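You operate a simulated robot arm through the tools that you are given. There is no shell and no other tool. Be economical: measure what you need, move in short steps, check, and stop when the job is done.

Carry out the task below with a simulated two-armed robot. There is one attempt and no reset: what you move stays moved.

TASK
Take the blue napkin from the table and lay it out flat on the fan bench.

It is judged by the outcome, as a careful person would: the job done as asked, and still so three seconds after it is handed in. It fails if anything else is knocked over, pushed out of place, dropped, spilled or broken. Flat cloth is picked up by pressing the open fingertips on it (5 to 10 N) and closing them slowly along it; thin cloth reads only 2 to 8 mm in the jaws.

THE ROBOT
Two 7-joint arms with two-finger parallel grippers on one trunk, on a base that drives. Base frame: it is fixed to the floor where the robot stands at the start and does not move with it; the origin is under the middle of the robot, x ahead of it, y to its left, z up; the surface under the hand at the start is at about z = 860. Units: mm, degrees, N and s.
The left shoulder is at the start at [20, 138, 1150], the right one opposite. With the tool pointing down near the work surface each hand reaches from about 160 to 500 mm from the robot's upright axis, wherever it stands, measured 20 degrees to its own side. Places, roughly: fan bench [-100, 2100, 400]. Payload 1.57 kg a hand.
Tool frame (each hand has its own): the origin (TCP) lies between the finger pads and is the grasp point; the fingertips stand 30 mm ahead of it; z points along the fingers, y is the line along which they close. The gripper opens to 80 mm. The fingers are 17 mm wide and 12 mm thick; the gripper's body (40 by 82 mm) begins 80 mm behind the TCP.
Orientation is that of the tool frame in the base frame, as a unit quaternion [x, y, z, w]. With the fingers straight down and closing along the base's y, the tool's x points along the base's -x, its y along +y and its z along -z.

THE INTERFACE
- The arms move only by the tool apply_moves. It takes "left_motion", "right_motion" or both (then of equal length, played together; a hand with none holds still); each is a list of rows, each an object (a shift or turn left out is 0, a gripper value left out holds the last) with "dr": the turn, a rotation vector about the tool's x, y, z in degrees, a list of three; "offset": the shift along the tool's x, y, z in m, a list of three; "fingers": the finger opening in m, from 0 to 0.08. In form: [{"dr": [wx, wy, wz], "offset": [dx, dy, dz], "fingers": fingers}, ...]. A call has 1 to 10 rows; each row shifts and turns the commanded pose from where the row before left it, along the tool's axes as they then stand. Rows are played at 5 a second. More than 50 mm and 8.6 degrees between two rows, or a gripper value outside its range, and nothing of the call is played. Where a pose cannot be reached the arm comes as near as it can. A force on the tool above 40 N (or 10 N above the force at the start of the call, whichever is more), or a blocked arm, ends the call early, and 0.2 s more pass. The fingers move at their own pace (about 45 mm/s each) and stop on an object; they squeeze with about 20 N. The grip force told is the motor's: it shows also when the fingers shut on nothing. Time passes only in rows, and 0.2 s behind the last, so rows that do not move let the fingers close. It gives the time, the measured TCP pose, the force on the tool (base axes), the opening and the grip force at its end, in the units of the frame above (readings bear some noise), with the torque about the TCP (base axes, N m) and any sound that the robot's microphone picked up.
- Cameras (640 x 400 px; columns grow to the right, rows downward): "scene" is now at [196, 51, 1088]; the picture's right is [0.53, -0.85, 0.00], its down [-0.10, -0.06, -0.99] and it looks along [0.84, 0.53, -0.11] (base axes); focal length 214 px, centre (320, 200). "left" rides on the left gripper at [72, 7, -122] in its tool frame; the picture's right is [-0.09, 1.00, 0.00], its down [-0.84, -0.08, -0.54] and it looks along [-0.54, -0.05, 0.84] (tool axes); focal length 238 px, centre (320, 200). "right" rides on the right gripper at [72, -7, -122] in its tool frame; the picture's right is [0.09, 1.00, 0.00], its down [-0.84, 0.08, -0.54] and it looks along [-0.54, 0.05, 0.84] (tool axes); focal length 238 px, centre (320, 200). There is no depth. A picture from a camera that has moved, and an enlarged one, comes with that camera's place and axes in the base frame and with its lens. The place of the scene camera against the robot may be out by one fixed shift of up to 25 mm in any direction.
- capture(camera): a new picture of that camera. No time passes.
- slide_trunk(by): slides the trunk up (or, below 0, down) by that many mm; the arms and the scene camera ride with it, the base frame stays. It gives what a move gives, with no picture.
- roll_base(legs): drives the robot by 1 to 6 legs, each [ahead, left, turn to the left] in mm, mm and degrees, along the robot's own axes; the way and the turn of a leg run together, so that a leg with both is an arc; at most 1500 mm and 180 degrees a leg. The arms and the cameras ride along, it lands a little off, and it stops where it bumps. It gives what a move gives.
- aim_head(pan, tilt): turns the head with the scene camera to pan (to the left, within 60 degrees either way) and tilt (down, from -29 to 69), counted from straight ahead of the robot. It gives what a move gives.
- inspect(camera, box): a new picture of the part [left, top, right, bottom] of that camera's present view, enlarged. No time passes.
- sign_off(): hands the job in; it is judged then, once.

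Go step by step. Nothing tells you exact positions but the pictures and the camera data: compare them with the known pose of the tool, close in by small moves and look again before you grip or let go. The budget is 120 turns and 108 pictures, counting those below and the enlarged ones. Unless the task says otherwise, let go and move clear before handing in, and close with one line.

The tools are called after "Call:" as name(argument=value, ...) on one line, values as JSON. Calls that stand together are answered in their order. apply_moves: Moves the arms, as the interface text tells. Its arguments: {"type":"object","properties":{"left_motion":{"type":"array"},"right_motion":{"type":"array"}},"required":[]} The other tools are called the same way: slide_trunk (by) slides the trunk up or down; roll_base (legs) drives the base; aim_head (pan, tilt) turns the head that bears the scene camera; capture (camera) takes a picture; inspect (camera, box) takes an enlarged picture of a part of a camera's view; sign_off () hands the job in.

At the start:

```text
clock: 0.0
left_tcp_pos: [227.9, 295.5, 983.5]
left_tool_rot: [0.007, 0.999, 0.007, -0.05]
left_ft_force: [-0.4, -0.1, -0.3]
left_ft_torque: [0.01, 0.02, -0.02]
left_finger_gap: 79.7
left_finger_force: 0.0
right_tcp_pos: [331.8, 38.9, 1040.2]
right_tool_rot: [0.0, 0.996, -0.002, -0.091]
right_ft_force: [0.0, -1.4, 0.1]
right_ft_torque: [-0.01, -0.05, 0.01]
right_finger_gap: 80.1
right_finger_force: 0.1
trunk travel left (down, up): [-525.0, 715.0]
robot x, y, heading: [-1.8, 1.3, 0.3]
head pan, tilt: [32.1, 6.5]
```

scene: 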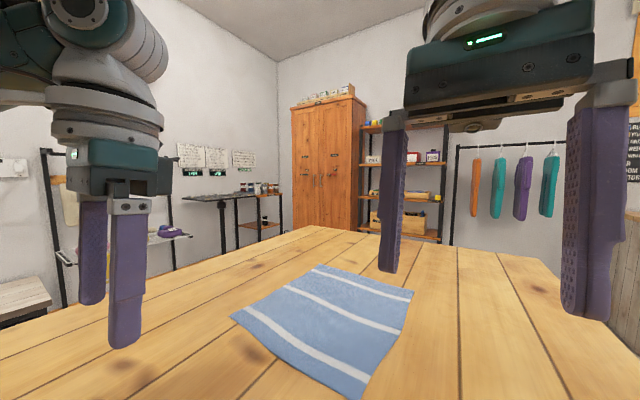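
right: 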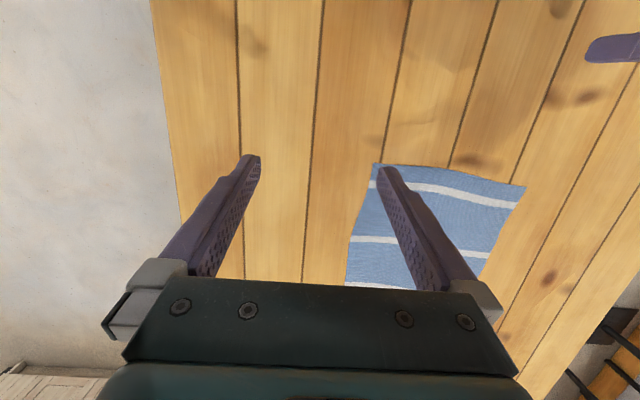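
left: 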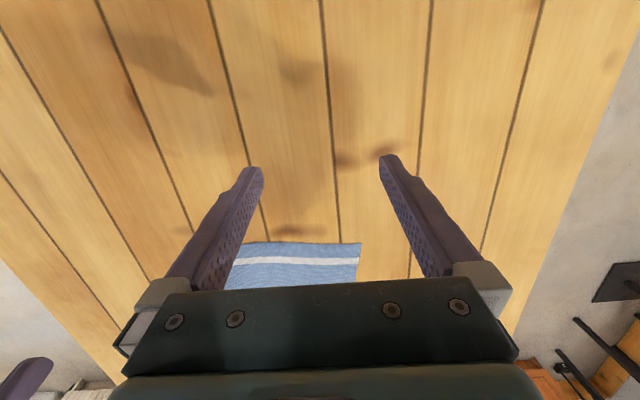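

The blue napkin lies on the table at about x 350–600, y 115–345. I'll look left first to find the fan bench before planning the carry.

Call:
aim_head(pan=60, tilt=20)

```text
clock: 0.9
left_tcp_pos: [228.0, 296.0, 983.5]
left_tool_rot: [0.007, 0.999, 0.007, -0.052]
left_ft_force: [0.0, -0.4, 0.2]
left_ft_torque: [0.0, 0.01, 0.02]
left_finger_gap: 79.9
left_finger_force: 0.0
right_tcp_pos: [331.3, 38.5, 1039.5]
right_tool_rot: [0.0, 0.996, -0.004, -0.092]
right_ft_force: [-0.1, -0.1, -0.2]
right_ft_torque: [0.0, -0.03, 0.02]
right_finger_gap: 79.9
right_finger_force: 0.0
trunk travel left (down, up): [-525.0, 715.0]
robot x, y, heading: [0.1, -2.8, -0.1]
head pan, tilt: [60.0, 20.0]
```

Call:
capture(camera="scene")

Call:
inspect(camera="right", box=[320, 140, 560, 290])

```text
104 pictures are left
camera scene: at [164.5, 82.5, 1066.1], right [0.87, -0.5, 0.0], down [-0.17, -0.3, -0.94], along [0.47, 0.81, -0.34], focal length 214 px, centre (320, 200)
```

scene: 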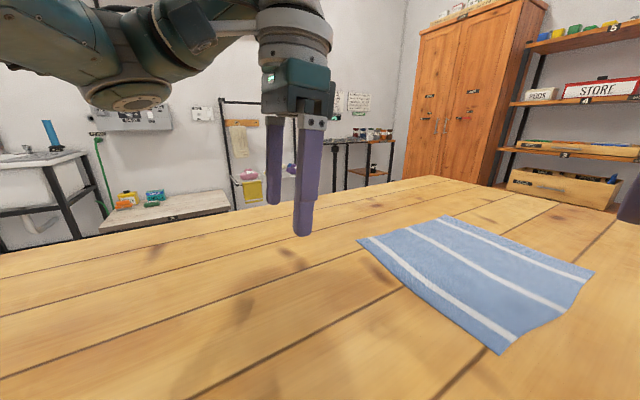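

```text
2.67 times, centred on (440, 215) of right
camera zoom: at [283.6, 33.8, 1172.2], right [-0.09, 1.0, 0.01], down [0.92, 0.08, 0.38], along [0.38, 0.04, -0.93], focal length 636 px, centre (0, 160)
```

zoom: 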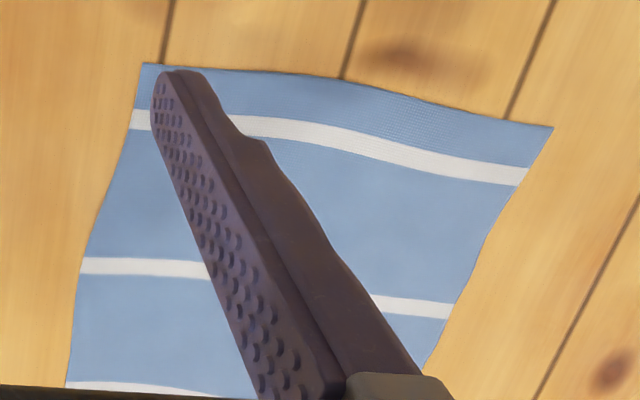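

Call:
inspect(camera="scene", box=[0, 90, 256, 250])

Call:
inspect(camera="scene", box=[340, 200, 640, 390])

```text
2.50 times, centred on (128, 170) of scene
camera zoom: at [164.5, 82.5, 1066.1], right [0.87, -0.5, 0.0], down [-0.17, -0.3, -0.94], along [0.47, 0.81, -0.34], focal length 536 px, centre (800, 275)
```

zoom: 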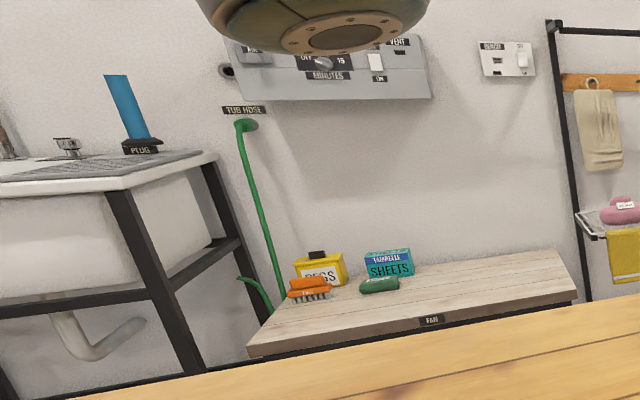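

```text
2.11 times, centred on (490, 295) of scene
camera zoom: at [164.5, 82.5, 1066.1], right [0.87, -0.5, 0.0], down [-0.17, -0.3, -0.94], along [0.47, 0.81, -0.34], focal length 452 px, centre (-38, 0)
```

zoom: 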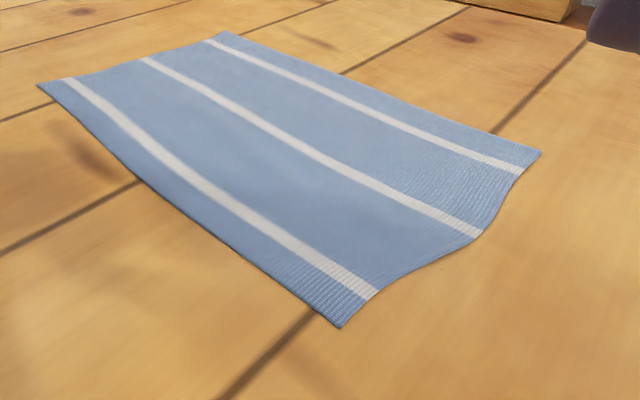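

The fan bench has its front edge at y≈1895, spans x≈-470..350, and has small items on its back left, so the front right is free. I'll check where the table's edges run around the robot.

Call:
aim_head(pan=60, tilt=60)

Call:
capture(camera="scene")

Call:
aim_head(pan=0, tilt=60)

Call:
capture(camera="scene")

```text
clock: 2.0
left_tcp_pos: [228.7, 296.9, 982.5]
left_tool_rot: [0.007, 0.999, 0.007, -0.052]
left_ft_force: [-0.5, 0.6, -0.4]
left_ft_torque: [0.03, 0.0, 0.0]
left_finger_gap: 80.0
left_finger_force: 0.2
right_tcp_pos: [330.4, 39.4, 1039.1]
right_tool_rot: [-0.001, 0.996, -0.003, -0.094]
right_ft_force: [0.0, -0.4, 0.1]
right_ft_torque: [0.0, -0.01, -0.04]
right_finger_gap: 80.1
right_finger_force: 0.1
trunk travel left (down, up): [-525.0, 715.0]
robot x, y, heading: [-5.1, 0.9, 0.0]
head pan, tilt: [60.0, 60.0]
```

```text
100 pictures are left
camera scene: at [151.2, 59.7, 1008.0], right [0.87, -0.5, 0.0], down [-0.43, -0.75, -0.5], along [0.25, 0.43, -0.87], focal length 214 px, centre (320, 200)
```

scene: 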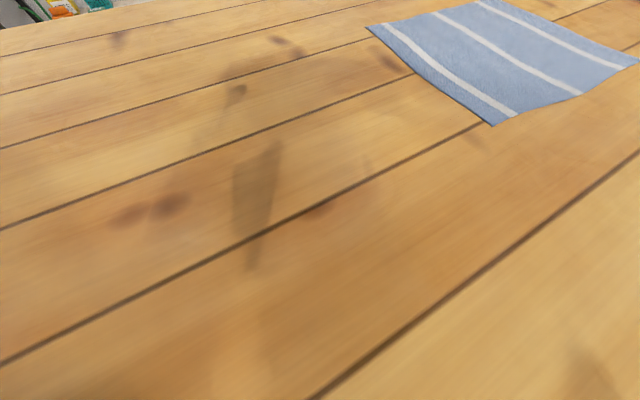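

```text
clock: 3.3
left_tcp_pos: [228.2, 295.4, 982.5]
left_tool_rot: [0.008, 0.999, 0.007, -0.052]
left_ft_force: [0.2, 0.0, 0.1]
left_ft_torque: [0.0, -0.01, -0.01]
left_finger_gap: 80.3
left_finger_force: 0.0
right_tcp_pos: [331.0, 40.0, 1039.4]
right_tool_rot: [-0.001, 0.996, -0.003, -0.093]
right_ft_force: [0.2, 1.2, 0.8]
right_ft_torque: [-0.01, 0.03, 0.0]
right_finger_gap: 79.9
right_finger_force: 0.2
trunk travel left (down, up): [-525.0, 715.0]
robot x, y, heading: [-1.2, 3.0, -0.1]
head pan, tilt: [0.0, 60.0]
```

```text
99 pictures are left
camera scene: at [184.5, 2.0, 1007.9], right [0.0, -1.0, 0.0], down [-0.87, 0.0, -0.5], along [0.5, 0.0, -0.87], focal length 214 px, centre (320, 200)
```

scene: 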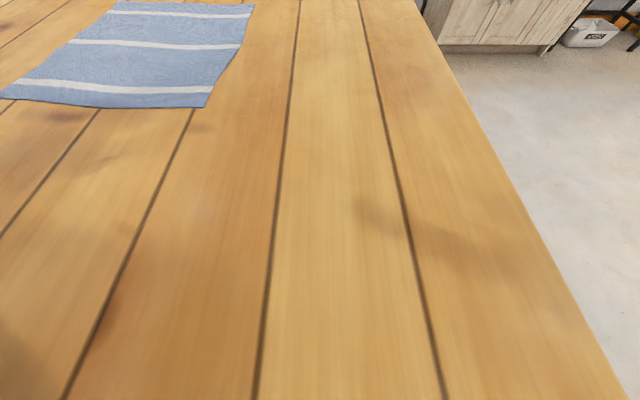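

The table runs beneath the robot, and its left edge is near y≈610. I'll straighten both hands and bring them over the near corners of the napkin, at about [360,348] and [346,117].

Call:
apply_moves(left_motion=[{"dr": [0, -3, 0], "fingers": 0.036}, {"dr": [0, -3, 0]}, {"offset": [-0.0367, 0.0055, 0.013]}, {"offset": [-0.0367, 0.0055, 0.013]}, {"offset": [-0.0367, 0.0055, 0.013]}, {"offset": [-0.0367, 0.0055, 0.013]}, {}], right_motion=[{"dr": [0, -5.4, 0], "fingers": 0.036}, {"dr": [0, -5.4, 0]}, {"offset": [-0.0078, 0.0266, 0.0273]}, {"offset": [-0.0078, 0.0266, 0.0273]}, {"offset": [-0.0078, 0.0266, 0.0273]}, {"offset": [-0.0078, 0.0266, 0.0273]}, {}])

Call:
capture(camera="left")

Call:
capture(camera="right")

Call:
aim_head(pan=25, tilt=40)

Call:
capture(camera="scene")

```text
clock: 4.9
left_tcp_pos: [375.2, 316.9, 932.2]
left_tool_rot: [0.008, 1.0, 0.007, 0.002]
left_ft_force: [0.1, 0.5, -0.9]
left_ft_torque: [-0.01, 0.01, -0.02]
left_finger_gap: 35.9
left_finger_force: 0.1
right_tcp_pos: [351.7, 103.7, 960.7]
right_tool_rot: [-0.001, 1.0, -0.003, 0.002]
right_ft_force: [0.4, 0.5, 0.0]
right_ft_torque: [0.03, -0.03, -0.01]
right_finger_gap: 36.2
right_finger_force: 0.0
right hand out of reach, approached as far as the arm can: row 5, 6
trunk travel left (down, up): [-525.0, 715.0]
robot x, y, heading: [-1.3, 0.4, 0.1]
head pan, tilt: [0.0, 60.0]
```

```text
98 pictures are left
camera left: at [302.4, 323.1, 1054.4], right [0.11, 0.99, 0.01], down [0.83, -0.1, 0.55], along [0.54, -0.05, -0.84], focal length 238 px, centre (320, 200)
```

left: 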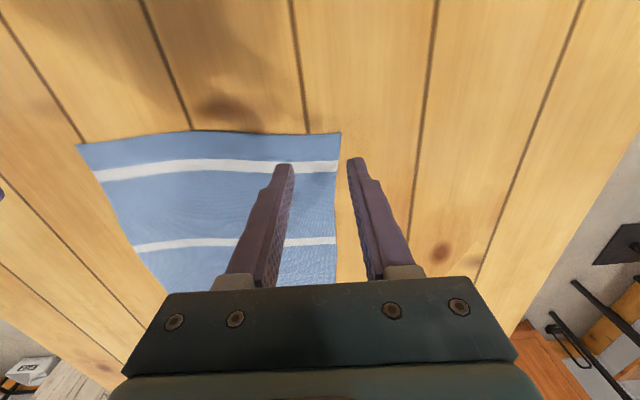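

```text
97 pictures are left
camera right: at [279.0, 97.8, 1082.5], right [-0.09, 1.0, -0.01], down [0.83, 0.08, 0.55], along [0.54, 0.05, -0.84], focal length 238 px, centre (320, 200)
```

right: 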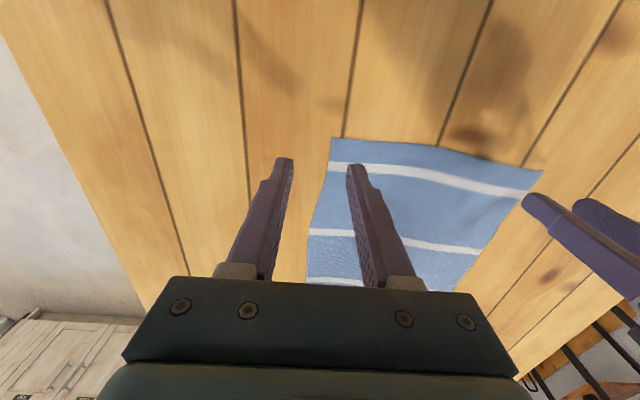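

```text
clock: 5.8
left_tcp_pos: [376.2, 316.6, 933.0]
left_tool_rot: [0.008, 1.0, 0.007, 0.003]
left_ft_force: [0.2, -1.3, -0.9]
left_ft_torque: [0.0, -0.01, 0.0]
left_finger_gap: 36.0
left_finger_force: 0.0
right_tcp_pos: [351.2, 105.2, 962.3]
right_tool_rot: [0.0, 1.0, -0.002, 0.002]
right_ft_force: [-0.2, -0.2, 0.6]
right_ft_torque: [0.02, 0.01, 0.03]
right_finger_gap: 36.0
right_finger_force: 0.1
trunk travel left (down, up): [-525.0, 715.0]
robot x, y, heading: [2.5, -1.0, -0.1]
head pan, tilt: [25.0, 40.0]
```

```text
96 pictures are left
camera scene: at [194.9, 37.7, 1034.6], right [0.42, -0.91, 0.0], down [-0.58, -0.27, -0.77], along [0.69, 0.32, -0.64], focal length 214 px, centre (320, 200)
```

scene: 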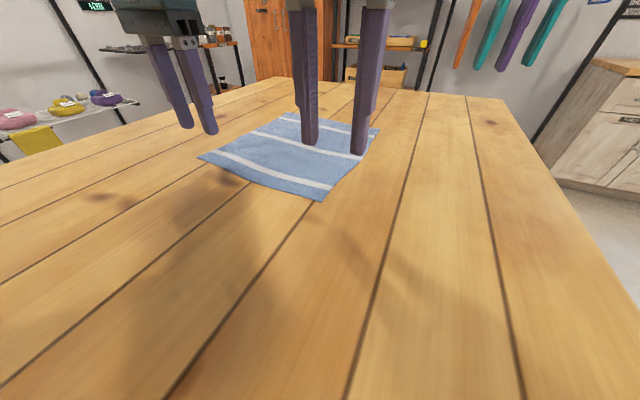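

The right hand cannot quite reach its corner, so I'll move the base left to centre on the napkin (y≈227), starting with a small test leg.

Call:
roll_base(legs=[[0, 60, 0]])

```text
clock: 6.8
left_tcp_pos: [375.1, 376.9, 931.6]
left_tool_rot: [0.007, 1.0, 0.008, 0.002]
left_ft_force: [-0.3, -0.9, -1.2]
left_ft_torque: [0.0, -0.01, -0.04]
left_finger_gap: 35.9
left_finger_force: 0.0
right_tcp_pos: [352.3, 163.7, 961.4]
right_tool_rot: [-0.001, 1.0, -0.002, 0.002]
right_ft_force: [-0.2, -1.2, 0.3]
right_ft_torque: [-0.03, 0.0, -0.03]
right_finger_gap: 36.1
right_finger_force: 0.1
trunk travel left (down, up): [-525.0, 715.0]
robot x, y, heading: [-1.0, 56.5, -0.1]
head pan, tilt: [25.0, 40.0]
```

Call:
roll_base(legs=[[0, 165, 0]])

```text
clock: 8.2
left_tcp_pos: [374.3, 539.4, 932.8]
left_tool_rot: [0.008, 1.0, 0.007, 0.001]
left_ft_force: [-0.7, 0.1, 0.2]
left_ft_torque: [0.03, 0.0, 0.03]
left_finger_gap: 36.2
left_finger_force: 0.0
right_tcp_pos: [351.1, 327.7, 961.3]
right_tool_rot: [-0.001, 1.0, -0.002, 0.003]
right_ft_force: [-0.1, -0.9, 0.0]
right_ft_torque: [-0.01, 0.02, -0.01]
right_finger_gap: 36.1
right_finger_force: 0.0
trunk travel left (down, up): [-525.0, 715.0]
robot x, y, heading: [2.0, 223.2, -0.0]
head pan, tilt: [25.0, 40.0]
```

Call:
apply_moves(left_motion=[{"offset": [-0.001, -0.039, 0.004]}, {"offset": [-0.001, -0.039, 0.004]}, {"offset": [-0.001, -0.039, 0.004]}, {"offset": [-0.001, -0.039, 0.004]}, {"offset": [-0.001, -0.039, 0.004]}, {"offset": [-0.001, -0.039, 0.003]}, {}], right_motion=[{"offset": [-0.0023, -0.0302, 0.0085]}, {"offset": [-0.0023, -0.0302, 0.0085]}, {"offset": [-0.0023, -0.0302, 0.0085]}, {"offset": [-0.0023, -0.0302, 0.0085]}, {"offset": [-0.0023, -0.0302, 0.0085]}, {"offset": [-0.0023, -0.0302, 0.0085]}, {}])

Call:
capture(camera="left")

Call:
capture(camera="right")

```text
clock: 9.8
left_tcp_pos: [378.5, 306.4, 906.3]
left_tool_rot: [0.006, 1.0, 0.007, 0.003]
left_ft_force: [0.7, -0.8, -0.5]
left_ft_torque: [0.0, 0.0, -0.01]
left_finger_gap: 35.8
left_finger_force: 0.0
right_tcp_pos: [365.7, 144.8, 911.4]
right_tool_rot: [0.0, 1.0, -0.003, 0.003]
right_ft_force: [0.1, 0.5, 0.9]
right_ft_torque: [0.01, 0.01, 0.02]
right_finger_gap: 35.8
right_finger_force: 0.0
trunk travel left (down, up): [-525.0, 715.0]
robot x, y, heading: [1.5, 224.0, -0.0]
head pan, tilt: [25.0, 40.0]
```

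```text
95 pictures are left
camera left: at [304.9, 312.0, 1028.5], right [0.11, 0.99, 0.01], down [0.83, -0.1, 0.54], along [0.54, -0.05, -0.84], focal length 238 px, centre (320, 200)
```

left: 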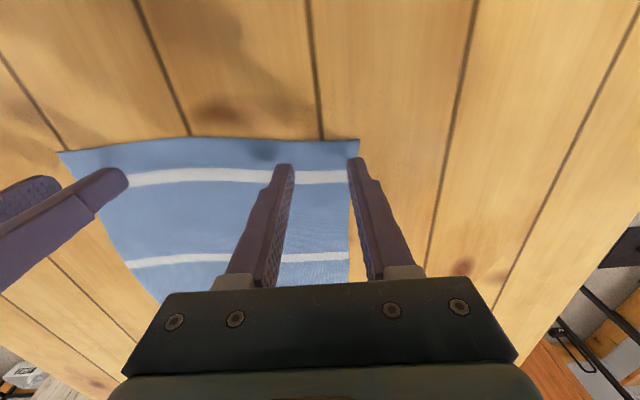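

```text
94 pictures are left
camera right: at [293.9, 139.5, 1032.5], right [-0.09, 1.0, -0.01], down [0.83, 0.08, 0.55], along [0.54, 0.05, -0.84], focal length 238 px, centre (320, 200)
```

right: 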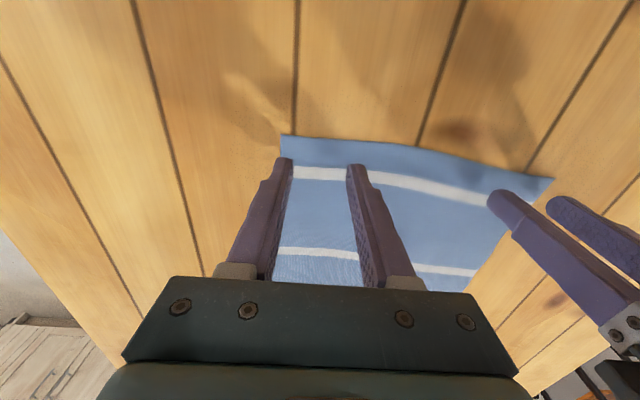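

Both hands are over the corners with the outer fingers just at the edge. I'll shift them about 10 mm inward and lower close to the cloth.

Call:
apply_moves(left_motion=[{"offset": [0, -0.01, 0.004]}, {"offset": [0, 0, 0.005]}, {"offset": [0, 0, 0.002]}, {"offset": [0, 0, 0.002]}, {}], right_motion=[{"offset": [0, 0.009, 0.006]}, {"offset": [0, 0, 0.007]}, {"offset": [0, 0, 0.003]}, {"offset": [0, 0, 0.002]}, {}])

```text
clock: 11.0
left_tcp_pos: [378.7, 296.1, 893.1]
left_tool_rot: [0.007, 1.0, 0.005, 0.002]
left_ft_force: [0.2, 0.4, 0.2]
left_ft_torque: [-0.01, -0.03, -0.01]
left_finger_gap: 36.0
left_finger_force: 0.0
right_tcp_pos: [366.0, 154.6, 892.7]
right_tool_rot: [-0.001, 1.0, -0.003, 0.002]
right_ft_force: [0.2, 0.7, -0.4]
right_ft_torque: [0.01, 0.01, -0.01]
right_finger_gap: 36.0
right_finger_force: 0.1
trunk travel left (down, up): [-525.0, 715.0]
robot x, y, heading: [-2.5, 223.3, 0.2]
head pan, tilt: [25.0, 40.0]
```

Call:
apply_moves(left_motion=[{"offset": [0, 0, 0.002]}, {"offset": [0, 0, 0.001]}, {}], right_motion=[{"offset": [0, 0, 0.002]}, {"offset": [0, 0, 0.001]}, {}])

```text
clock: 11.8
left_tcp_pos: [378.1, 294.4, 891.0]
left_tool_rot: [0.008, 1.0, 0.007, 0.002]
left_ft_force: [-3.4, -0.3, 8.0]
left_ft_torque: [-0.19, 0.1, -0.05]
left_finger_gap: 35.8
left_finger_force: 0.1
right_tcp_pos: [365.9, 154.4, 891.3]
right_tool_rot: [0.0, 1.0, -0.003, 0.003]
right_ft_force: [-1.9, -0.2, 8.4]
right_ft_torque: [0.14, 0.13, 0.04]
right_finger_gap: 35.8
right_finger_force: 0.0
trunk travel left (down, up): [-525.0, 715.0]
robot x, y, heading: [-0.1, 222.3, 0.2]
head pan, tilt: [25.0, 40.0]
```

Both hands press at about 8 N on the cloth. Now I'll close slowly.

Call:
apply_moves(left_motion=[{"fingers": 0.032}, {"fingers": 0.028}, {"fingers": 0.024}, {"fingers": 0.02}, {"fingers": 0.016}, {"fingers": 0.012}, {"fingers": 0.008}, {"fingers": 0.004}, {"fingers": 0.0}, {}], right_motion=[{"fingers": 0.032}, {"fingers": 0.028}, {"fingers": 0.024}, {"fingers": 0.02}, {"fingers": 0.016}, {"fingers": 0.012}, {"fingers": 0.008}, {"fingers": 0.004}, {"fingers": 0.0}, {}])

Call:
capture(camera="left")

Call:
capture(camera="right")

```text
clock: 14.0
left_tcp_pos: [378.3, 296.5, 891.5]
left_tool_rot: [0.009, 1.0, 0.006, 0.003]
left_ft_force: [-1.0, -3.0, 10.0]
left_ft_torque: [-0.13, 0.09, 0.01]
left_finger_gap: 1.7
left_finger_force: 20.0
right_tcp_pos: [366.6, 152.6, 889.7]
right_tool_rot: [0.0, 1.0, -0.003, 0.003]
right_ft_force: [-0.9, -0.3, 17.6]
right_ft_torque: [0.06, 0.12, -0.01]
right_finger_gap: 0.0
right_finger_force: 19.9
trunk travel left (down, up): [-525.0, 715.0]
robot x, y, heading: [-2.2, 223.4, -0.2]
head pan, tilt: [25.0, 40.0]
```

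```text
93 pictures are left
camera left: at [306.2, 302.2, 1013.0], right [0.11, 0.99, 0.01], down [0.83, -0.1, 0.55], along [0.54, -0.05, -0.84], focal length 238 px, centre (320, 200)
```

left: 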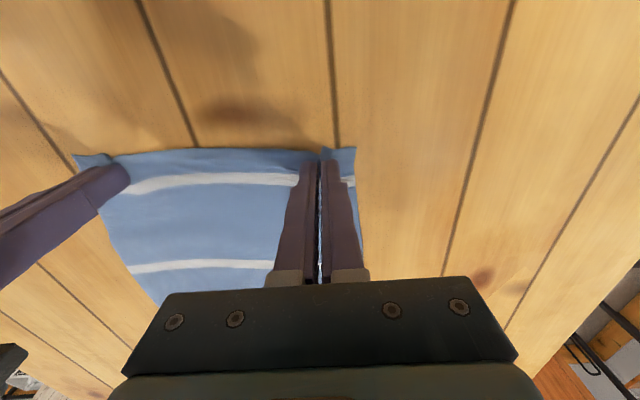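

```text
92 pictures are left
camera right: at [294.9, 147.3, 1012.6], right [-0.09, 1.0, -0.01], down [0.83, 0.08, 0.55], along [0.55, 0.04, -0.84], focal length 238 px, centre (320, 200)
```

right: 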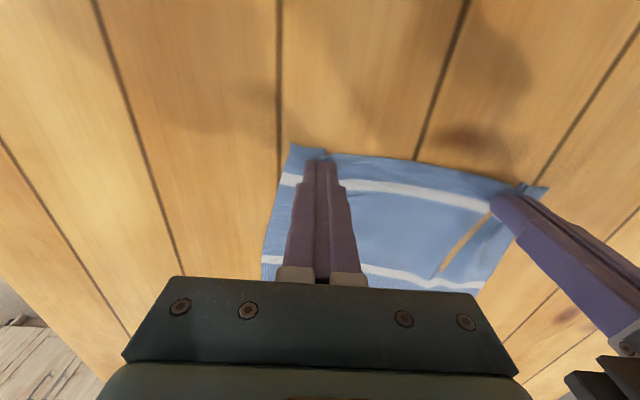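

The left hand caught a fold (1.7 mm) but the right one missed (0 mm). I'll lift the right slightly, reopen it and press again.

Call:
apply_moves(right_motion=[{"offset": [0, 0, -0.006]}, {"fingers": 0.04}, {}, {"offset": [0, 0.004, 0.003]}, {"offset": [0, 0, 0.002]}, {}])

Call:
capture(camera="right")

```text
clock: 15.4
left_tcp_pos: [380.7, 295.6, 891.0]
left_tool_rot: [0.008, 1.0, 0.006, 0.003]
left_ft_force: [1.1, -3.3, 13.5]
left_ft_torque: [-0.15, 0.06, 0.01]
left_finger_gap: 1.9
left_finger_force: 20.0
right_tcp_pos: [367.9, 158.8, 892.3]
right_tool_rot: [-0.001, 1.0, -0.002, 0.003]
right_ft_force: [-0.9, -1.0, 0.1]
right_ft_torque: [0.01, -0.05, 0.02]
right_finger_gap: 40.0
right_finger_force: 0.0
trunk travel left (down, up): [-525.0, 715.0]
robot x, y, heading: [1.0, 221.6, 0.1]
head pan, tilt: [25.0, 40.0]
```

```text
91 pictures are left
camera right: at [294.7, 151.9, 1013.4], right [-0.09, 1.0, -0.01], down [0.83, 0.08, 0.55], along [0.54, 0.05, -0.84], focal length 238 px, centre (320, 200)
```

right: 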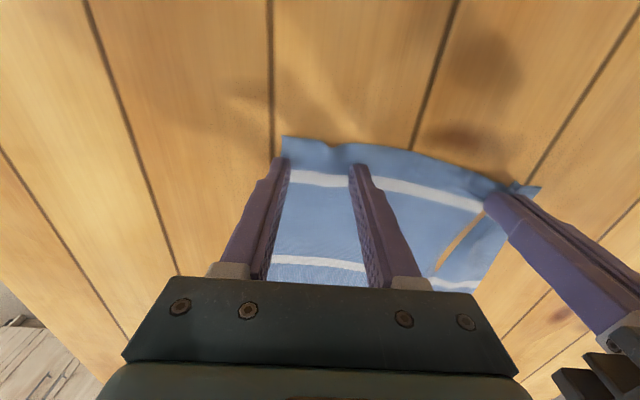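

Call:
apply_moves(right_motion=[{"offset": [0, 0, 0.002]}, {"offset": [0, 0, 0.0005]}, {}, {}])

```text
clock: 16.4
left_tcp_pos: [379.1, 295.3, 890.8]
left_tool_rot: [0.007, 1.0, 0.007, 0.003]
left_ft_force: [0.4, 0.2, 8.5]
left_ft_torque: [-0.03, 0.03, -0.01]
left_finger_gap: 1.6
left_finger_force: 19.8
right_tcp_pos: [367.5, 158.1, 890.2]
right_tool_rot: [-0.001, 1.0, -0.003, 0.004]
right_ft_force: [-8.0, -2.9, 36.3]
right_ft_torque: [0.51, 0.37, 0.16]
right_finger_gap: 39.1
right_finger_force: 0.1
trunk travel left (down, up): [-525.0, 715.0]
robot x, y, heading: [3.9, 219.7, 0.1]
head pan, tilt: [25.0, 40.0]
```

That is too hard (36 N), so I'll ease off to 5–10 N.

Call:
apply_moves(right_motion=[{"offset": [0, 0, -0.001]}, {}])

```text
clock: 17.0
left_tcp_pos: [379.7, 295.9, 892.0]
left_tool_rot: [0.008, 1.0, 0.006, 0.004]
left_ft_force: [-2.1, 0.2, 9.6]
left_ft_torque: [-0.02, 0.07, 0.01]
left_finger_gap: 2.0
left_finger_force: 20.0
right_tcp_pos: [367.8, 157.6, 891.4]
right_tool_rot: [-0.001, 1.0, -0.003, 0.003]
right_ft_force: [-5.4, -1.3, 31.8]
right_ft_torque: [0.58, 0.29, 0.12]
right_finger_gap: 39.1
right_finger_force: 0.0
trunk travel left (down, up): [-525.0, 715.0]
robot x, y, heading: [1.9, 223.0, 0.3]
head pan, tilt: [25.0, 40.0]
```

Call:
apply_moves(right_motion=[{"offset": [0, 0, -0.001]}, {}])

```text
clock: 17.6
left_tcp_pos: [380.3, 296.5, 891.8]
left_tool_rot: [0.007, 1.0, 0.006, 0.004]
left_ft_force: [-1.7, -1.4, 10.2]
left_ft_torque: [-0.07, 0.16, 0.0]
left_finger_gap: 1.7
left_finger_force: 20.6
right_tcp_pos: [368.4, 158.1, 891.9]
right_tool_rot: [-0.001, 1.0, -0.003, 0.004]
right_ft_force: [-1.1, -0.5, 21.0]
right_ft_torque: [0.53, 0.19, 0.03]
right_finger_gap: 39.5
right_finger_force: 0.1
trunk travel left (down, up): [-525.0, 715.0]
robot x, y, heading: [-1.1, 226.7, 0.0]
head pan, tilt: [25.0, 40.0]
```

Call:
apply_moves(right_motion=[{"offset": [0, 0, -0.001]}, {}])

```text
clock: 18.2
left_tcp_pos: [381.1, 296.6, 890.2]
left_tool_rot: [0.007, 1.0, 0.006, 0.004]
left_ft_force: [-0.3, -1.9, 13.8]
left_ft_torque: [-0.08, 0.1, 0.01]
left_finger_gap: 1.7
left_finger_force: 19.9
right_tcp_pos: [366.2, 156.6, 891.5]
right_tool_rot: [-0.001, 1.0, -0.004, 0.002]
right_ft_force: [1.5, 0.4, 3.8]
right_ft_torque: [0.1, -0.02, -0.03]
right_finger_gap: 40.4
right_finger_force: 0.2
trunk travel left (down, up): [-525.0, 715.0]
robot x, y, heading: [-2.2, 227.5, 0.2]
head pan, tilt: [25.0, 40.0]
```

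Call:
apply_moves(right_motion=[{"offset": [0, 0, 0.0005]}, {"fingers": 0.036}, {"fingers": 0.032}, {"fingers": 0.028}, {"fingers": 0.024}, {"fingers": 0.02}])

Call:
capture(camera="right")

```text
clock: 19.6
left_tcp_pos: [379.9, 296.3, 891.6]
left_tool_rot: [0.007, 1.0, 0.006, 0.002]
left_ft_force: [1.0, -2.3, 13.5]
left_ft_torque: [-0.1, 0.06, 0.01]
left_finger_gap: 1.3
left_finger_force: 20.1
right_tcp_pos: [366.5, 157.2, 892.3]
right_tool_rot: [0.0, 1.0, -0.004, 0.003]
right_ft_force: [0.3, 0.7, 0.0]
right_ft_torque: [0.02, -0.04, -0.03]
right_finger_gap: 20.0
right_finger_force: 0.1
trunk travel left (down, up): [-525.0, 715.0]
robot x, y, heading: [2.4, 219.2, -0.2]
head pan, tilt: [25.0, 40.0]
```

```text
90 pictures are left
camera right: at [294.5, 152.0, 1013.2], right [-0.09, 1.0, -0.01], down [0.83, 0.08, 0.55], along [0.55, 0.05, -0.84], focal length 238 px, centre (320, 200)
```

right: 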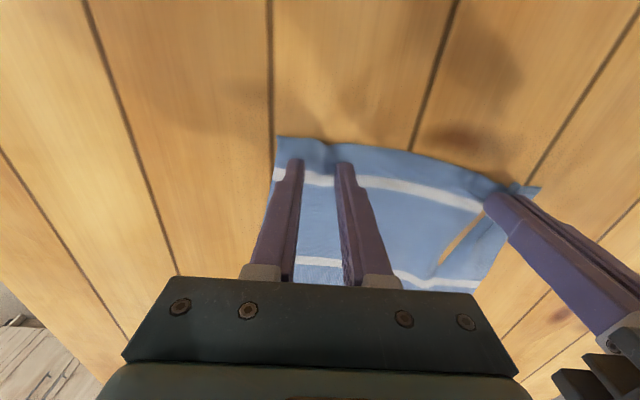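

Contact was lost as it closed. I'll reopen, press a bit more firmly and read the force before closing.

Call:
apply_moves(right_motion=[{"fingers": 0.036}, {}, {"offset": [0, 0, 0.001]}, {}])

```text
clock: 20.6
left_tcp_pos: [379.5, 295.8, 892.0]
left_tool_rot: [0.008, 1.0, 0.006, 0.003]
left_ft_force: [2.5, -2.6, 12.9]
left_ft_torque: [-0.08, 0.05, 0.01]
left_finger_gap: 1.6
left_finger_force: 20.1
right_tcp_pos: [367.4, 157.5, 890.6]
right_tool_rot: [-0.001, 1.0, -0.002, 0.003]
right_ft_force: [-1.1, 0.0, 4.1]
right_ft_torque: [0.09, 0.04, 0.02]
right_finger_gap: 35.8
right_finger_force: 0.0
trunk travel left (down, up): [-525.0, 715.0]
robot x, y, heading: [-1.8, 223.8, -0.0]
head pan, tilt: [25.0, 40.0]
```

Call:
apply_moves(right_motion=[{"offset": [0, 0, 0.0006]}, {}])

```text
clock: 21.2
left_tcp_pos: [379.3, 294.9, 890.3]
left_tool_rot: [0.007, 1.0, 0.006, 0.003]
left_ft_force: [1.1, -1.4, 11.0]
left_ft_torque: [-0.04, 0.03, 0.02]
left_finger_gap: 1.5
left_finger_force: 20.3
right_tcp_pos: [367.5, 157.4, 890.6]
right_tool_rot: [-0.001, 1.0, -0.003, 0.003]
right_ft_force: [-3.0, -0.6, 16.1]
right_ft_torque: [0.28, 0.21, 0.11]
right_finger_gap: 35.3
right_finger_force: 0.2
trunk travel left (down, up): [-525.0, 715.0]
robot x, y, heading: [-1.0, 225.0, -0.1]
head pan, tilt: [25.0, 40.0]
```

Call:
apply_moves(right_motion=[{"offset": [0, 0, -0.0003]}, {"fingers": 0.033}, {"fingers": 0.03}, {"fingers": 0.027}, {"fingers": 0.024}])

Call:
capture(camera="right")

```text
clock: 22.4
left_tcp_pos: [380.5, 296.2, 891.1]
left_tool_rot: [0.008, 1.0, 0.005, 0.003]
left_ft_force: [-1.0, -4.0, 9.0]
left_ft_torque: [-0.15, 0.11, 0.03]
left_finger_gap: 1.7
left_finger_force: 20.1
right_tcp_pos: [367.7, 159.5, 891.2]
right_tool_rot: [-0.001, 1.0, -0.002, 0.003]
right_ft_force: [1.0, 4.5, 16.8]
right_ft_torque: [0.26, 0.05, 0.01]
right_finger_gap: 25.2
right_finger_force: 3.0
trunk travel left (down, up): [-525.0, 715.0]
robot x, y, heading: [-0.4, 221.0, -0.1]
head pan, tilt: [25.0, 40.0]
```

```text
89 pictures are left
camera right: at [295.1, 152.6, 1012.1], right [-0.09, 1.0, -0.01], down [0.83, 0.08, 0.55], along [0.55, 0.05, -0.84], focal length 238 px, centre (320, 200)
```

right: 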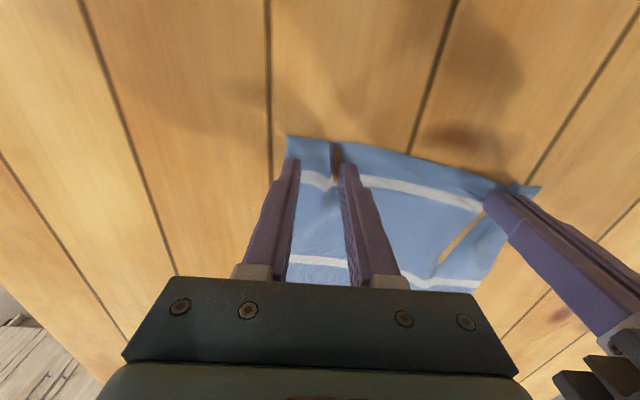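

The cloth is now following the right fingers and folding between them. I'll continue closing.

Call:
apply_moves(right_motion=[{"fingers": 0.021}, {"fingers": 0.018}, {"fingers": 0.015}, {"fingers": 0.012}, {"fingers": 0.009}, {"fingers": 0.006}, {"fingers": 0.003}, {"fingers": 0.0}, {}])

Call:
capture(camera="right")

```text
clock: 24.4
left_tcp_pos: [379.7, 296.6, 891.8]
left_tool_rot: [0.008, 1.0, 0.006, 0.003]
left_ft_force: [-2.4, -10.0, 6.0]
left_ft_torque: [-0.31, 0.13, 0.03]
left_finger_gap: 2.1
left_finger_force: 19.7
right_tcp_pos: [367.8, 158.8, 891.5]
right_tool_rot: [-0.001, 1.0, -0.002, 0.004]
right_ft_force: [1.5, 12.4, 20.5]
right_ft_torque: [0.39, -0.02, -0.05]
right_finger_gap: 6.1
right_finger_force: 20.3
trunk travel left (down, up): [-525.0, 715.0]
robot x, y, heading: [-0.2, 226.5, -0.3]
head pan, tilt: [25.0, 40.0]
```

```text
88 pictures are left
camera right: at [295.0, 152.9, 1012.2], right [-0.09, 1.0, 0.0], down [0.83, 0.08, 0.55], along [0.55, 0.05, -0.84], focal length 238 px, centre (320, 200)
```

right: 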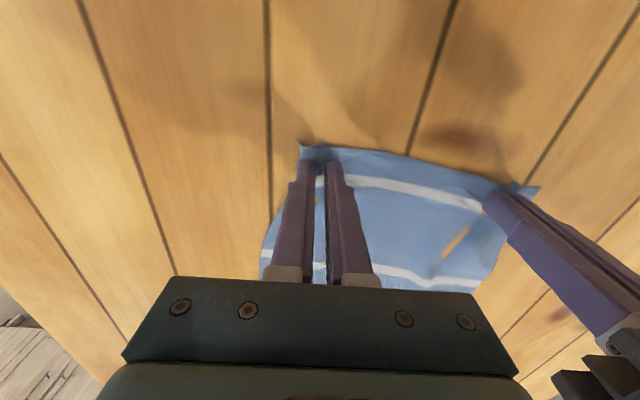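

Both jaws now hold cloth. I'll relieve the sideways tension slightly and lift a little to check.

Call:
apply_moves(left_motion=[{"offset": [0, -0.002, -0.005]}, {"offset": [0, -0.002, -0.01]}, {"offset": [0, 0, -0.02]}, {"offset": [0, 0, -0.02]}, {}], right_motion=[{"offset": [0, 0.002, -0.005]}, {"offset": [0, 0.002, -0.01]}, {"offset": [0, 0, -0.02]}, {"offset": [0, 0, -0.02]}, {}])

Call:
capture(camera="scene")

```text
clock: 25.6
left_tcp_pos: [377.4, 293.8, 945.5]
left_tool_rot: [0.007, 1.0, 0.007, 0.002]
left_ft_force: [0.1, -1.5, -0.9]
left_ft_torque: [-0.1, -0.01, 0.02]
left_finger_gap: 1.7
left_finger_force: 19.9
right_tcp_pos: [364.9, 163.8, 944.8]
right_tool_rot: [-0.001, 1.0, -0.003, 0.002]
right_ft_force: [-0.1, 2.4, -0.2]
right_ft_torque: [0.06, -0.02, -0.03]
right_finger_gap: 1.7
right_finger_force: 19.8
trunk travel left (down, up): [-525.0, 715.0]
robot x, y, heading: [-1.1, 226.5, 0.0]
head pan, tilt: [25.0, 40.0]
```

```text
87 pictures are left
camera scene: at [194.8, 261.1, 1034.6], right [0.42, -0.91, 0.0], down [-0.58, -0.27, -0.77], along [0.69, 0.32, -0.64], focal length 214 px, centre (320, 200)
```

scene: 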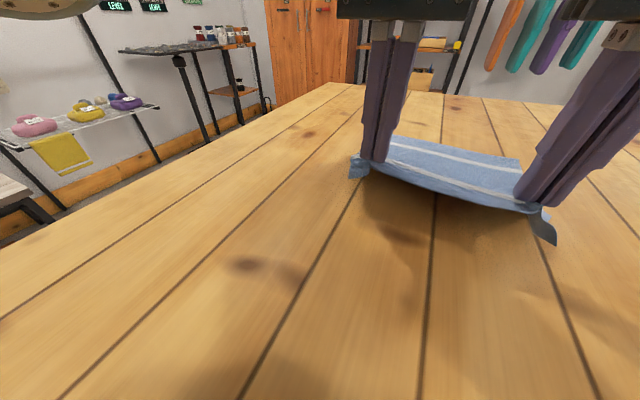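

Both hold the near edge well. I'll raise the trunk so the napkin hangs clear of the table, then look.

Call:
slide_trunk(by=260)

Call:
aim_head(pan=0, tilt=35)

Call:
capture(camera="scene")

```text
clock: 28.3
left_tcp_pos: [378.9, 291.8, 1204.6]
left_tool_rot: [0.008, 1.0, 0.006, 0.002]
left_ft_force: [-0.4, -1.6, -0.6]
left_ft_torque: [-0.06, 0.04, 0.01]
left_finger_gap: 1.6
left_finger_force: 19.7
right_tcp_pos: [366.0, 162.0, 1205.1]
right_tool_rot: [-0.001, 1.0, -0.003, 0.003]
right_ft_force: [-0.3, 1.9, 0.3]
right_ft_torque: [0.04, -0.02, 0.0]
right_finger_gap: 1.7
right_finger_force: 20.4
trunk travel left (down, up): [-785.0, 455.0]
robot x, y, heading: [4.0, 224.1, 0.3]
head pan, tilt: [25.0, 40.0]
```

```text
clock: 29.1
left_tcp_pos: [377.4, 292.0, 1204.7]
left_tool_rot: [0.008, 1.0, 0.006, 0.002]
left_ft_force: [-0.2, -1.8, 0.1]
left_ft_torque: [-0.07, 0.03, -0.01]
left_finger_gap: 1.6
left_finger_force: 19.8
right_tcp_pos: [366.1, 163.9, 1204.5]
right_tool_rot: [-0.001, 1.0, -0.003, 0.003]
right_ft_force: [-0.7, 1.7, 0.1]
right_ft_torque: [0.02, 0.0, -0.01]
right_finger_gap: 1.8
right_finger_force: 20.7
trunk travel left (down, up): [-785.0, 455.0]
robot x, y, heading: [-2.9, 225.1, 0.1]
head pan, tilt: [0.0, 35.0]
```

```text
86 pictures are left
camera scene: at [205.9, 225.2, 1302.2], right [0.0, -1.0, 0.0], down [-0.57, 0.0, -0.82], along [0.82, 0.0, -0.57], focal length 214 px, centre (320, 200)
```

scene: 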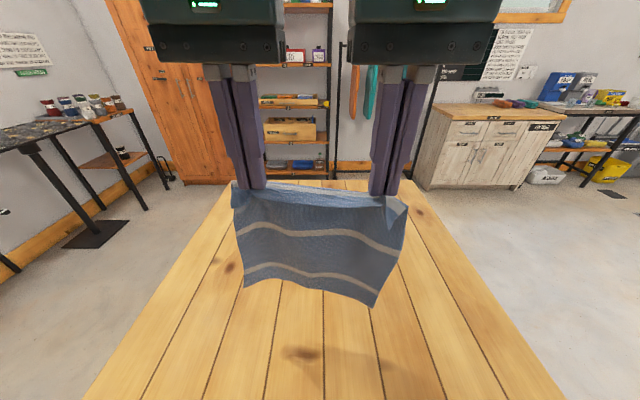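

The napkin hangs spread between the hands and clear of the table. I'll look left and back to plan the drive.

Call:
aim_head(pan=60, tilt=30)

Call:
capture(camera="scene")

Call:
aim_head(pan=-60, tilt=30)

Call:
capture(camera="scene")

```text
clock: 30.4
left_tcp_pos: [377.6, 292.0, 1205.2]
left_tool_rot: [0.008, 1.0, 0.006, 0.002]
left_ft_force: [-0.6, -1.8, 0.2]
left_ft_torque: [-0.06, 0.04, -0.01]
left_finger_gap: 1.6
left_finger_force: 19.8
right_tcp_pos: [365.1, 162.7, 1204.8]
right_tool_rot: [-0.001, 1.0, -0.002, 0.002]
right_ft_force: [0.1, 1.6, 0.2]
right_ft_torque: [0.05, 0.02, 0.01]
right_finger_gap: 1.6
right_finger_force: 19.4
trunk travel left (down, up): [-785.0, 455.0]
robot x, y, heading: [-1.5, 224.3, -0.2]
head pan, tilt: [60.0, 30.0]
```

```text
85 pictures are left
camera scene: at [163.1, 303.4, 1310.0], right [0.87, -0.5, 0.0], down [-0.25, -0.43, -0.87], along [0.43, 0.75, -0.5], focal length 214 px, centre (320, 200)
```

scene: 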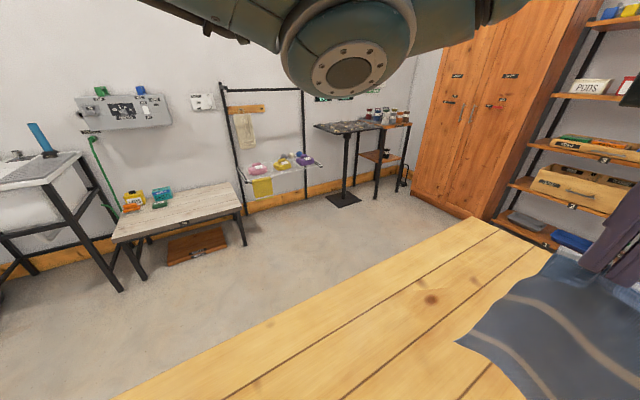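

```text
clock: 32.5
left_tcp_pos: [377.0, 293.0, 1204.5]
left_tool_rot: [0.008, 1.0, 0.007, 0.001]
left_ft_force: [-0.1, -1.4, -0.6]
left_ft_torque: [-0.05, -0.03, 0.0]
left_finger_gap: 1.8
left_finger_force: 19.8
right_tcp_pos: [365.9, 162.8, 1204.9]
right_tool_rot: [-0.001, 1.0, -0.003, 0.003]
right_ft_force: [-0.8, 1.6, -0.3]
right_ft_torque: [0.08, -0.01, -0.01]
right_finger_gap: 1.9
right_finger_force: 19.9
trunk travel left (down, up): [-785.0, 455.0]
robot x, y, heading: [-1.2, 222.8, -0.1]
head pan, tilt: [-60.0, 30.0]
```

```text
84 pictures are left
camera scene: at [163.1, 146.9, 1310.0], right [-0.87, -0.5, 0.0], down [-0.25, 0.43, -0.87], along [0.43, -0.75, -0.5], focal length 214 px, centre (320, 200)
```

scene: 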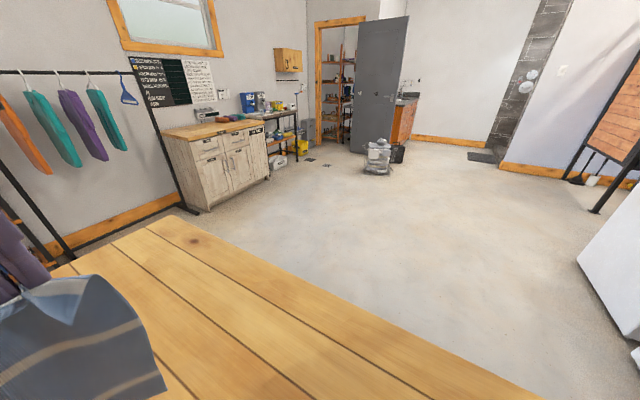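

The floor between the table and the bench is clear. I'll back straight off from the table and then look around.

Call:
roll_base(legs=[[-450, 0, 0]])

Call:
aim_head(pan=60, tilt=35)

Call:
capture(camera="scene")

```text
clock: 35.2
left_tcp_pos: [-72.8, 291.8, 1205.4]
left_tool_rot: [0.009, 1.0, 0.008, 0.002]
left_ft_force: [0.4, -2.9, 0.6]
left_ft_torque: [-0.06, -0.03, -0.03]
left_finger_gap: 1.7
left_finger_force: 20.1
right_tcp_pos: [-84.1, 162.5, 1204.4]
right_tool_rot: [-0.001, 1.0, -0.003, 0.003]
right_ft_force: [-0.1, 2.0, -0.2]
right_ft_torque: [0.06, 0.02, 0.01]
right_finger_gap: 1.6
right_finger_force: 19.3
trunk travel left (down, up): [-785.0, 455.0]
robot x, y, heading: [-452.1, 222.8, -0.1]
head pan, tilt: [-60.0, 30.0]
```

```text
clock: 37.2
left_tcp_pos: [-72.3, 292.0, 1205.4]
left_tool_rot: [0.008, 1.0, 0.006, 0.002]
left_ft_force: [0.4, -1.4, 0.5]
left_ft_torque: [-0.03, 0.0, 0.02]
left_finger_gap: 1.6
left_finger_force: 20.3
right_tcp_pos: [-84.0, 162.8, 1204.3]
right_tool_rot: [0.0, 1.0, -0.002, 0.003]
right_ft_force: [0.3, 0.9, -0.3]
right_ft_torque: [0.05, 0.0, -0.02]
right_finger_gap: 1.7
right_finger_force: 19.6
trunk travel left (down, up): [-785.0, 455.0]
robot x, y, heading: [-452.9, 228.1, -0.2]
head pan, tilt: [60.0, 35.0]
```

```text
83 pictures are left
camera scene: at [-288.3, 301.4, 1302.2], right [0.86, -0.5, 0.0], down [-0.29, -0.5, -0.82], along [0.41, 0.71, -0.57], focal length 214 px, centre (320, 200)
```

scene: 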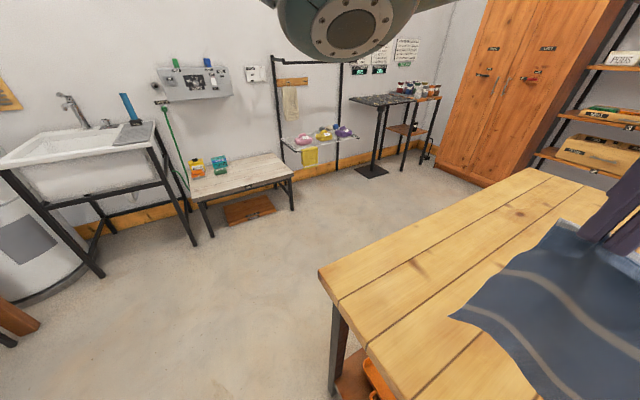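

The table ends at x≈-122, y≈589, and the way to the bench is clear. I'll turn left 90°, drive ahead and then go right, stopping in front of the free part of the bench.

Call:
roll_base(legs=[[0, 0, 90], [875, 0, 0], [0, -560, 0]])

Call:
aim_head(pan=0, tilt=35)

Call:
capture(camera="scene")

```text
clock: 48.4
left_tcp_pos: [33.0, 1485.5, 1203.7]
left_tool_rot: [-0.703, 0.711, 0.007, -0.002]
left_ft_force: [2.9, -0.4, 0.2]
left_ft_torque: [-0.04, -0.04, -0.02]
left_finger_gap: 1.8
left_finger_force: 19.6
right_tcp_pos: [162.7, 1474.6, 1205.7]
right_tool_rot: [0.708, -0.706, 0.0, -0.004]
right_ft_force: [-1.5, 0.4, 0.9]
right_ft_torque: [-0.01, 0.1, -0.04]
right_finger_gap: 1.8
right_finger_force: 19.8
trunk travel left (down, up): [-785.0, 455.0]
robot x, y, heading: [102.3, 1110.7, 90.1]
head pan, tilt: [60.0, 35.0]
```

```text
clock: 49.7
left_tcp_pos: [32.3, 1486.4, 1203.8]
left_tool_rot: [-0.702, 0.712, 0.007, -0.003]
left_ft_force: [1.2, 0.6, 0.3]
left_ft_torque: [-0.03, -0.08, 0.02]
left_finger_gap: 1.7
left_finger_force: 19.6
right_tcp_pos: [161.6, 1475.2, 1205.6]
right_tool_rot: [0.708, -0.706, 0.0, -0.003]
right_ft_force: [-1.5, 0.5, 0.6]
right_ft_torque: [0.0, 0.08, 0.0]
right_finger_gap: 1.7
right_finger_force: 20.2
trunk travel left (down, up): [-785.0, 455.0]
robot x, y, heading: [101.4, 1108.1, 90.2]
head pan, tilt: [0.0, 35.0]
```

```text
82 pictures are left
camera scene: at [120.5, 1298.4, 1302.2], right [1.0, 0.0, 0.0], down [0.0, -0.57, -0.82], along [0.0, 0.82, -0.57], focal length 214 px, centre (320, 200)
```

scene: 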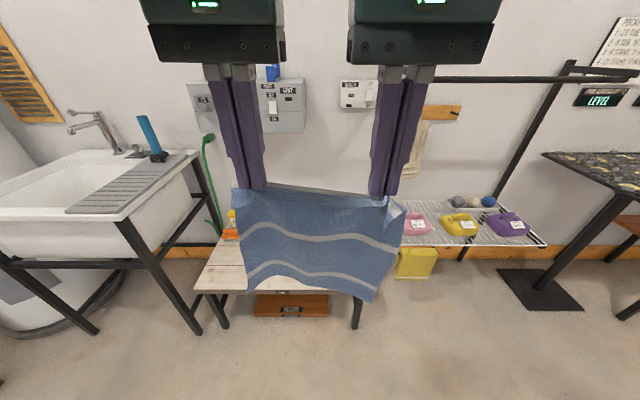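

The napkin is in front of the free part of the bench. I'll look straight down to see how far the base reaches forward before closing in.

Call:
aim_head(pan=-35, tilt=69)

Call:
capture(camera="scene")

Call:
capture(camera="right")

Call:
capture(camera="left")

```text
clock: 50.8
left_tcp_pos: [33.3, 1486.0, 1206.6]
left_tool_rot: [-0.702, 0.713, 0.006, -0.002]
left_ft_force: [1.0, -0.6, -0.9]
left_ft_torque: [-0.02, -0.04, -0.03]
left_finger_gap: 1.8
left_finger_force: 20.1
right_tcp_pos: [161.9, 1474.1, 1204.2]
right_tool_rot: [0.708, -0.706, -0.001, -0.004]
right_ft_force: [-2.0, 0.5, -0.3]
right_ft_torque: [0.02, 0.09, -0.03]
right_finger_gap: 1.9
right_finger_force: 19.9
trunk travel left (down, up): [-785.0, 455.0]
robot x, y, heading: [104.9, 1107.4, 90.0]
head pan, tilt: [-35.0, 68.8]
```

```text
81 pictures are left
camera scene: at [152.7, 1256.2, 1258.6], right [0.82, -0.57, 0.0], down [-0.53, -0.76, -0.36], along [0.21, 0.3, -0.93], focal length 214 px, centre (320, 200)
```

scene: 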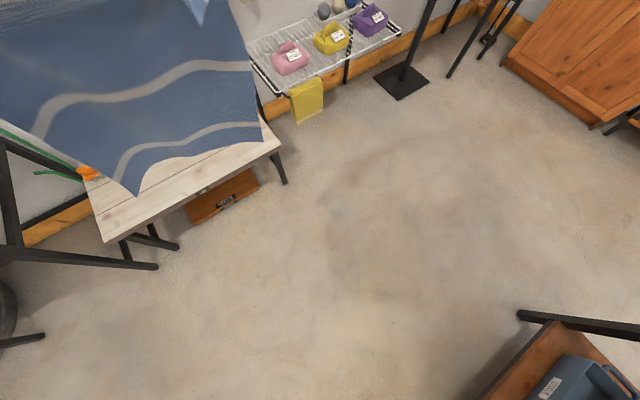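

```text
80 pictures are left
camera right: at [169.4, 1402.1, 1326.1], right [-1.0, -0.1, -0.01], down [-0.08, 0.83, 0.55], along [-0.05, 0.54, -0.84], focal length 238 px, centre (320, 200)
```

right: 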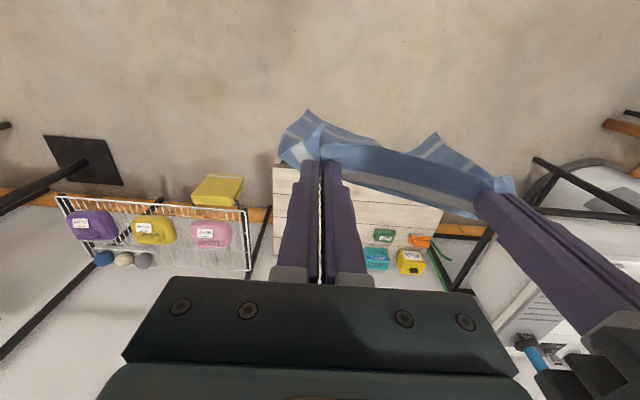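

```text
79 pictures are left
camera left: at [26.1, 1414.1, 1326.9], right [-0.99, 0.11, 0.01], down [0.1, 0.83, 0.54], along [0.05, 0.54, -0.84], focal length 238 px, centre (320, 200)
```

left: 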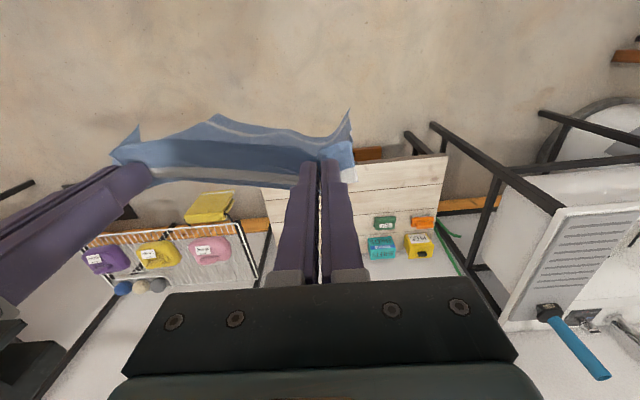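

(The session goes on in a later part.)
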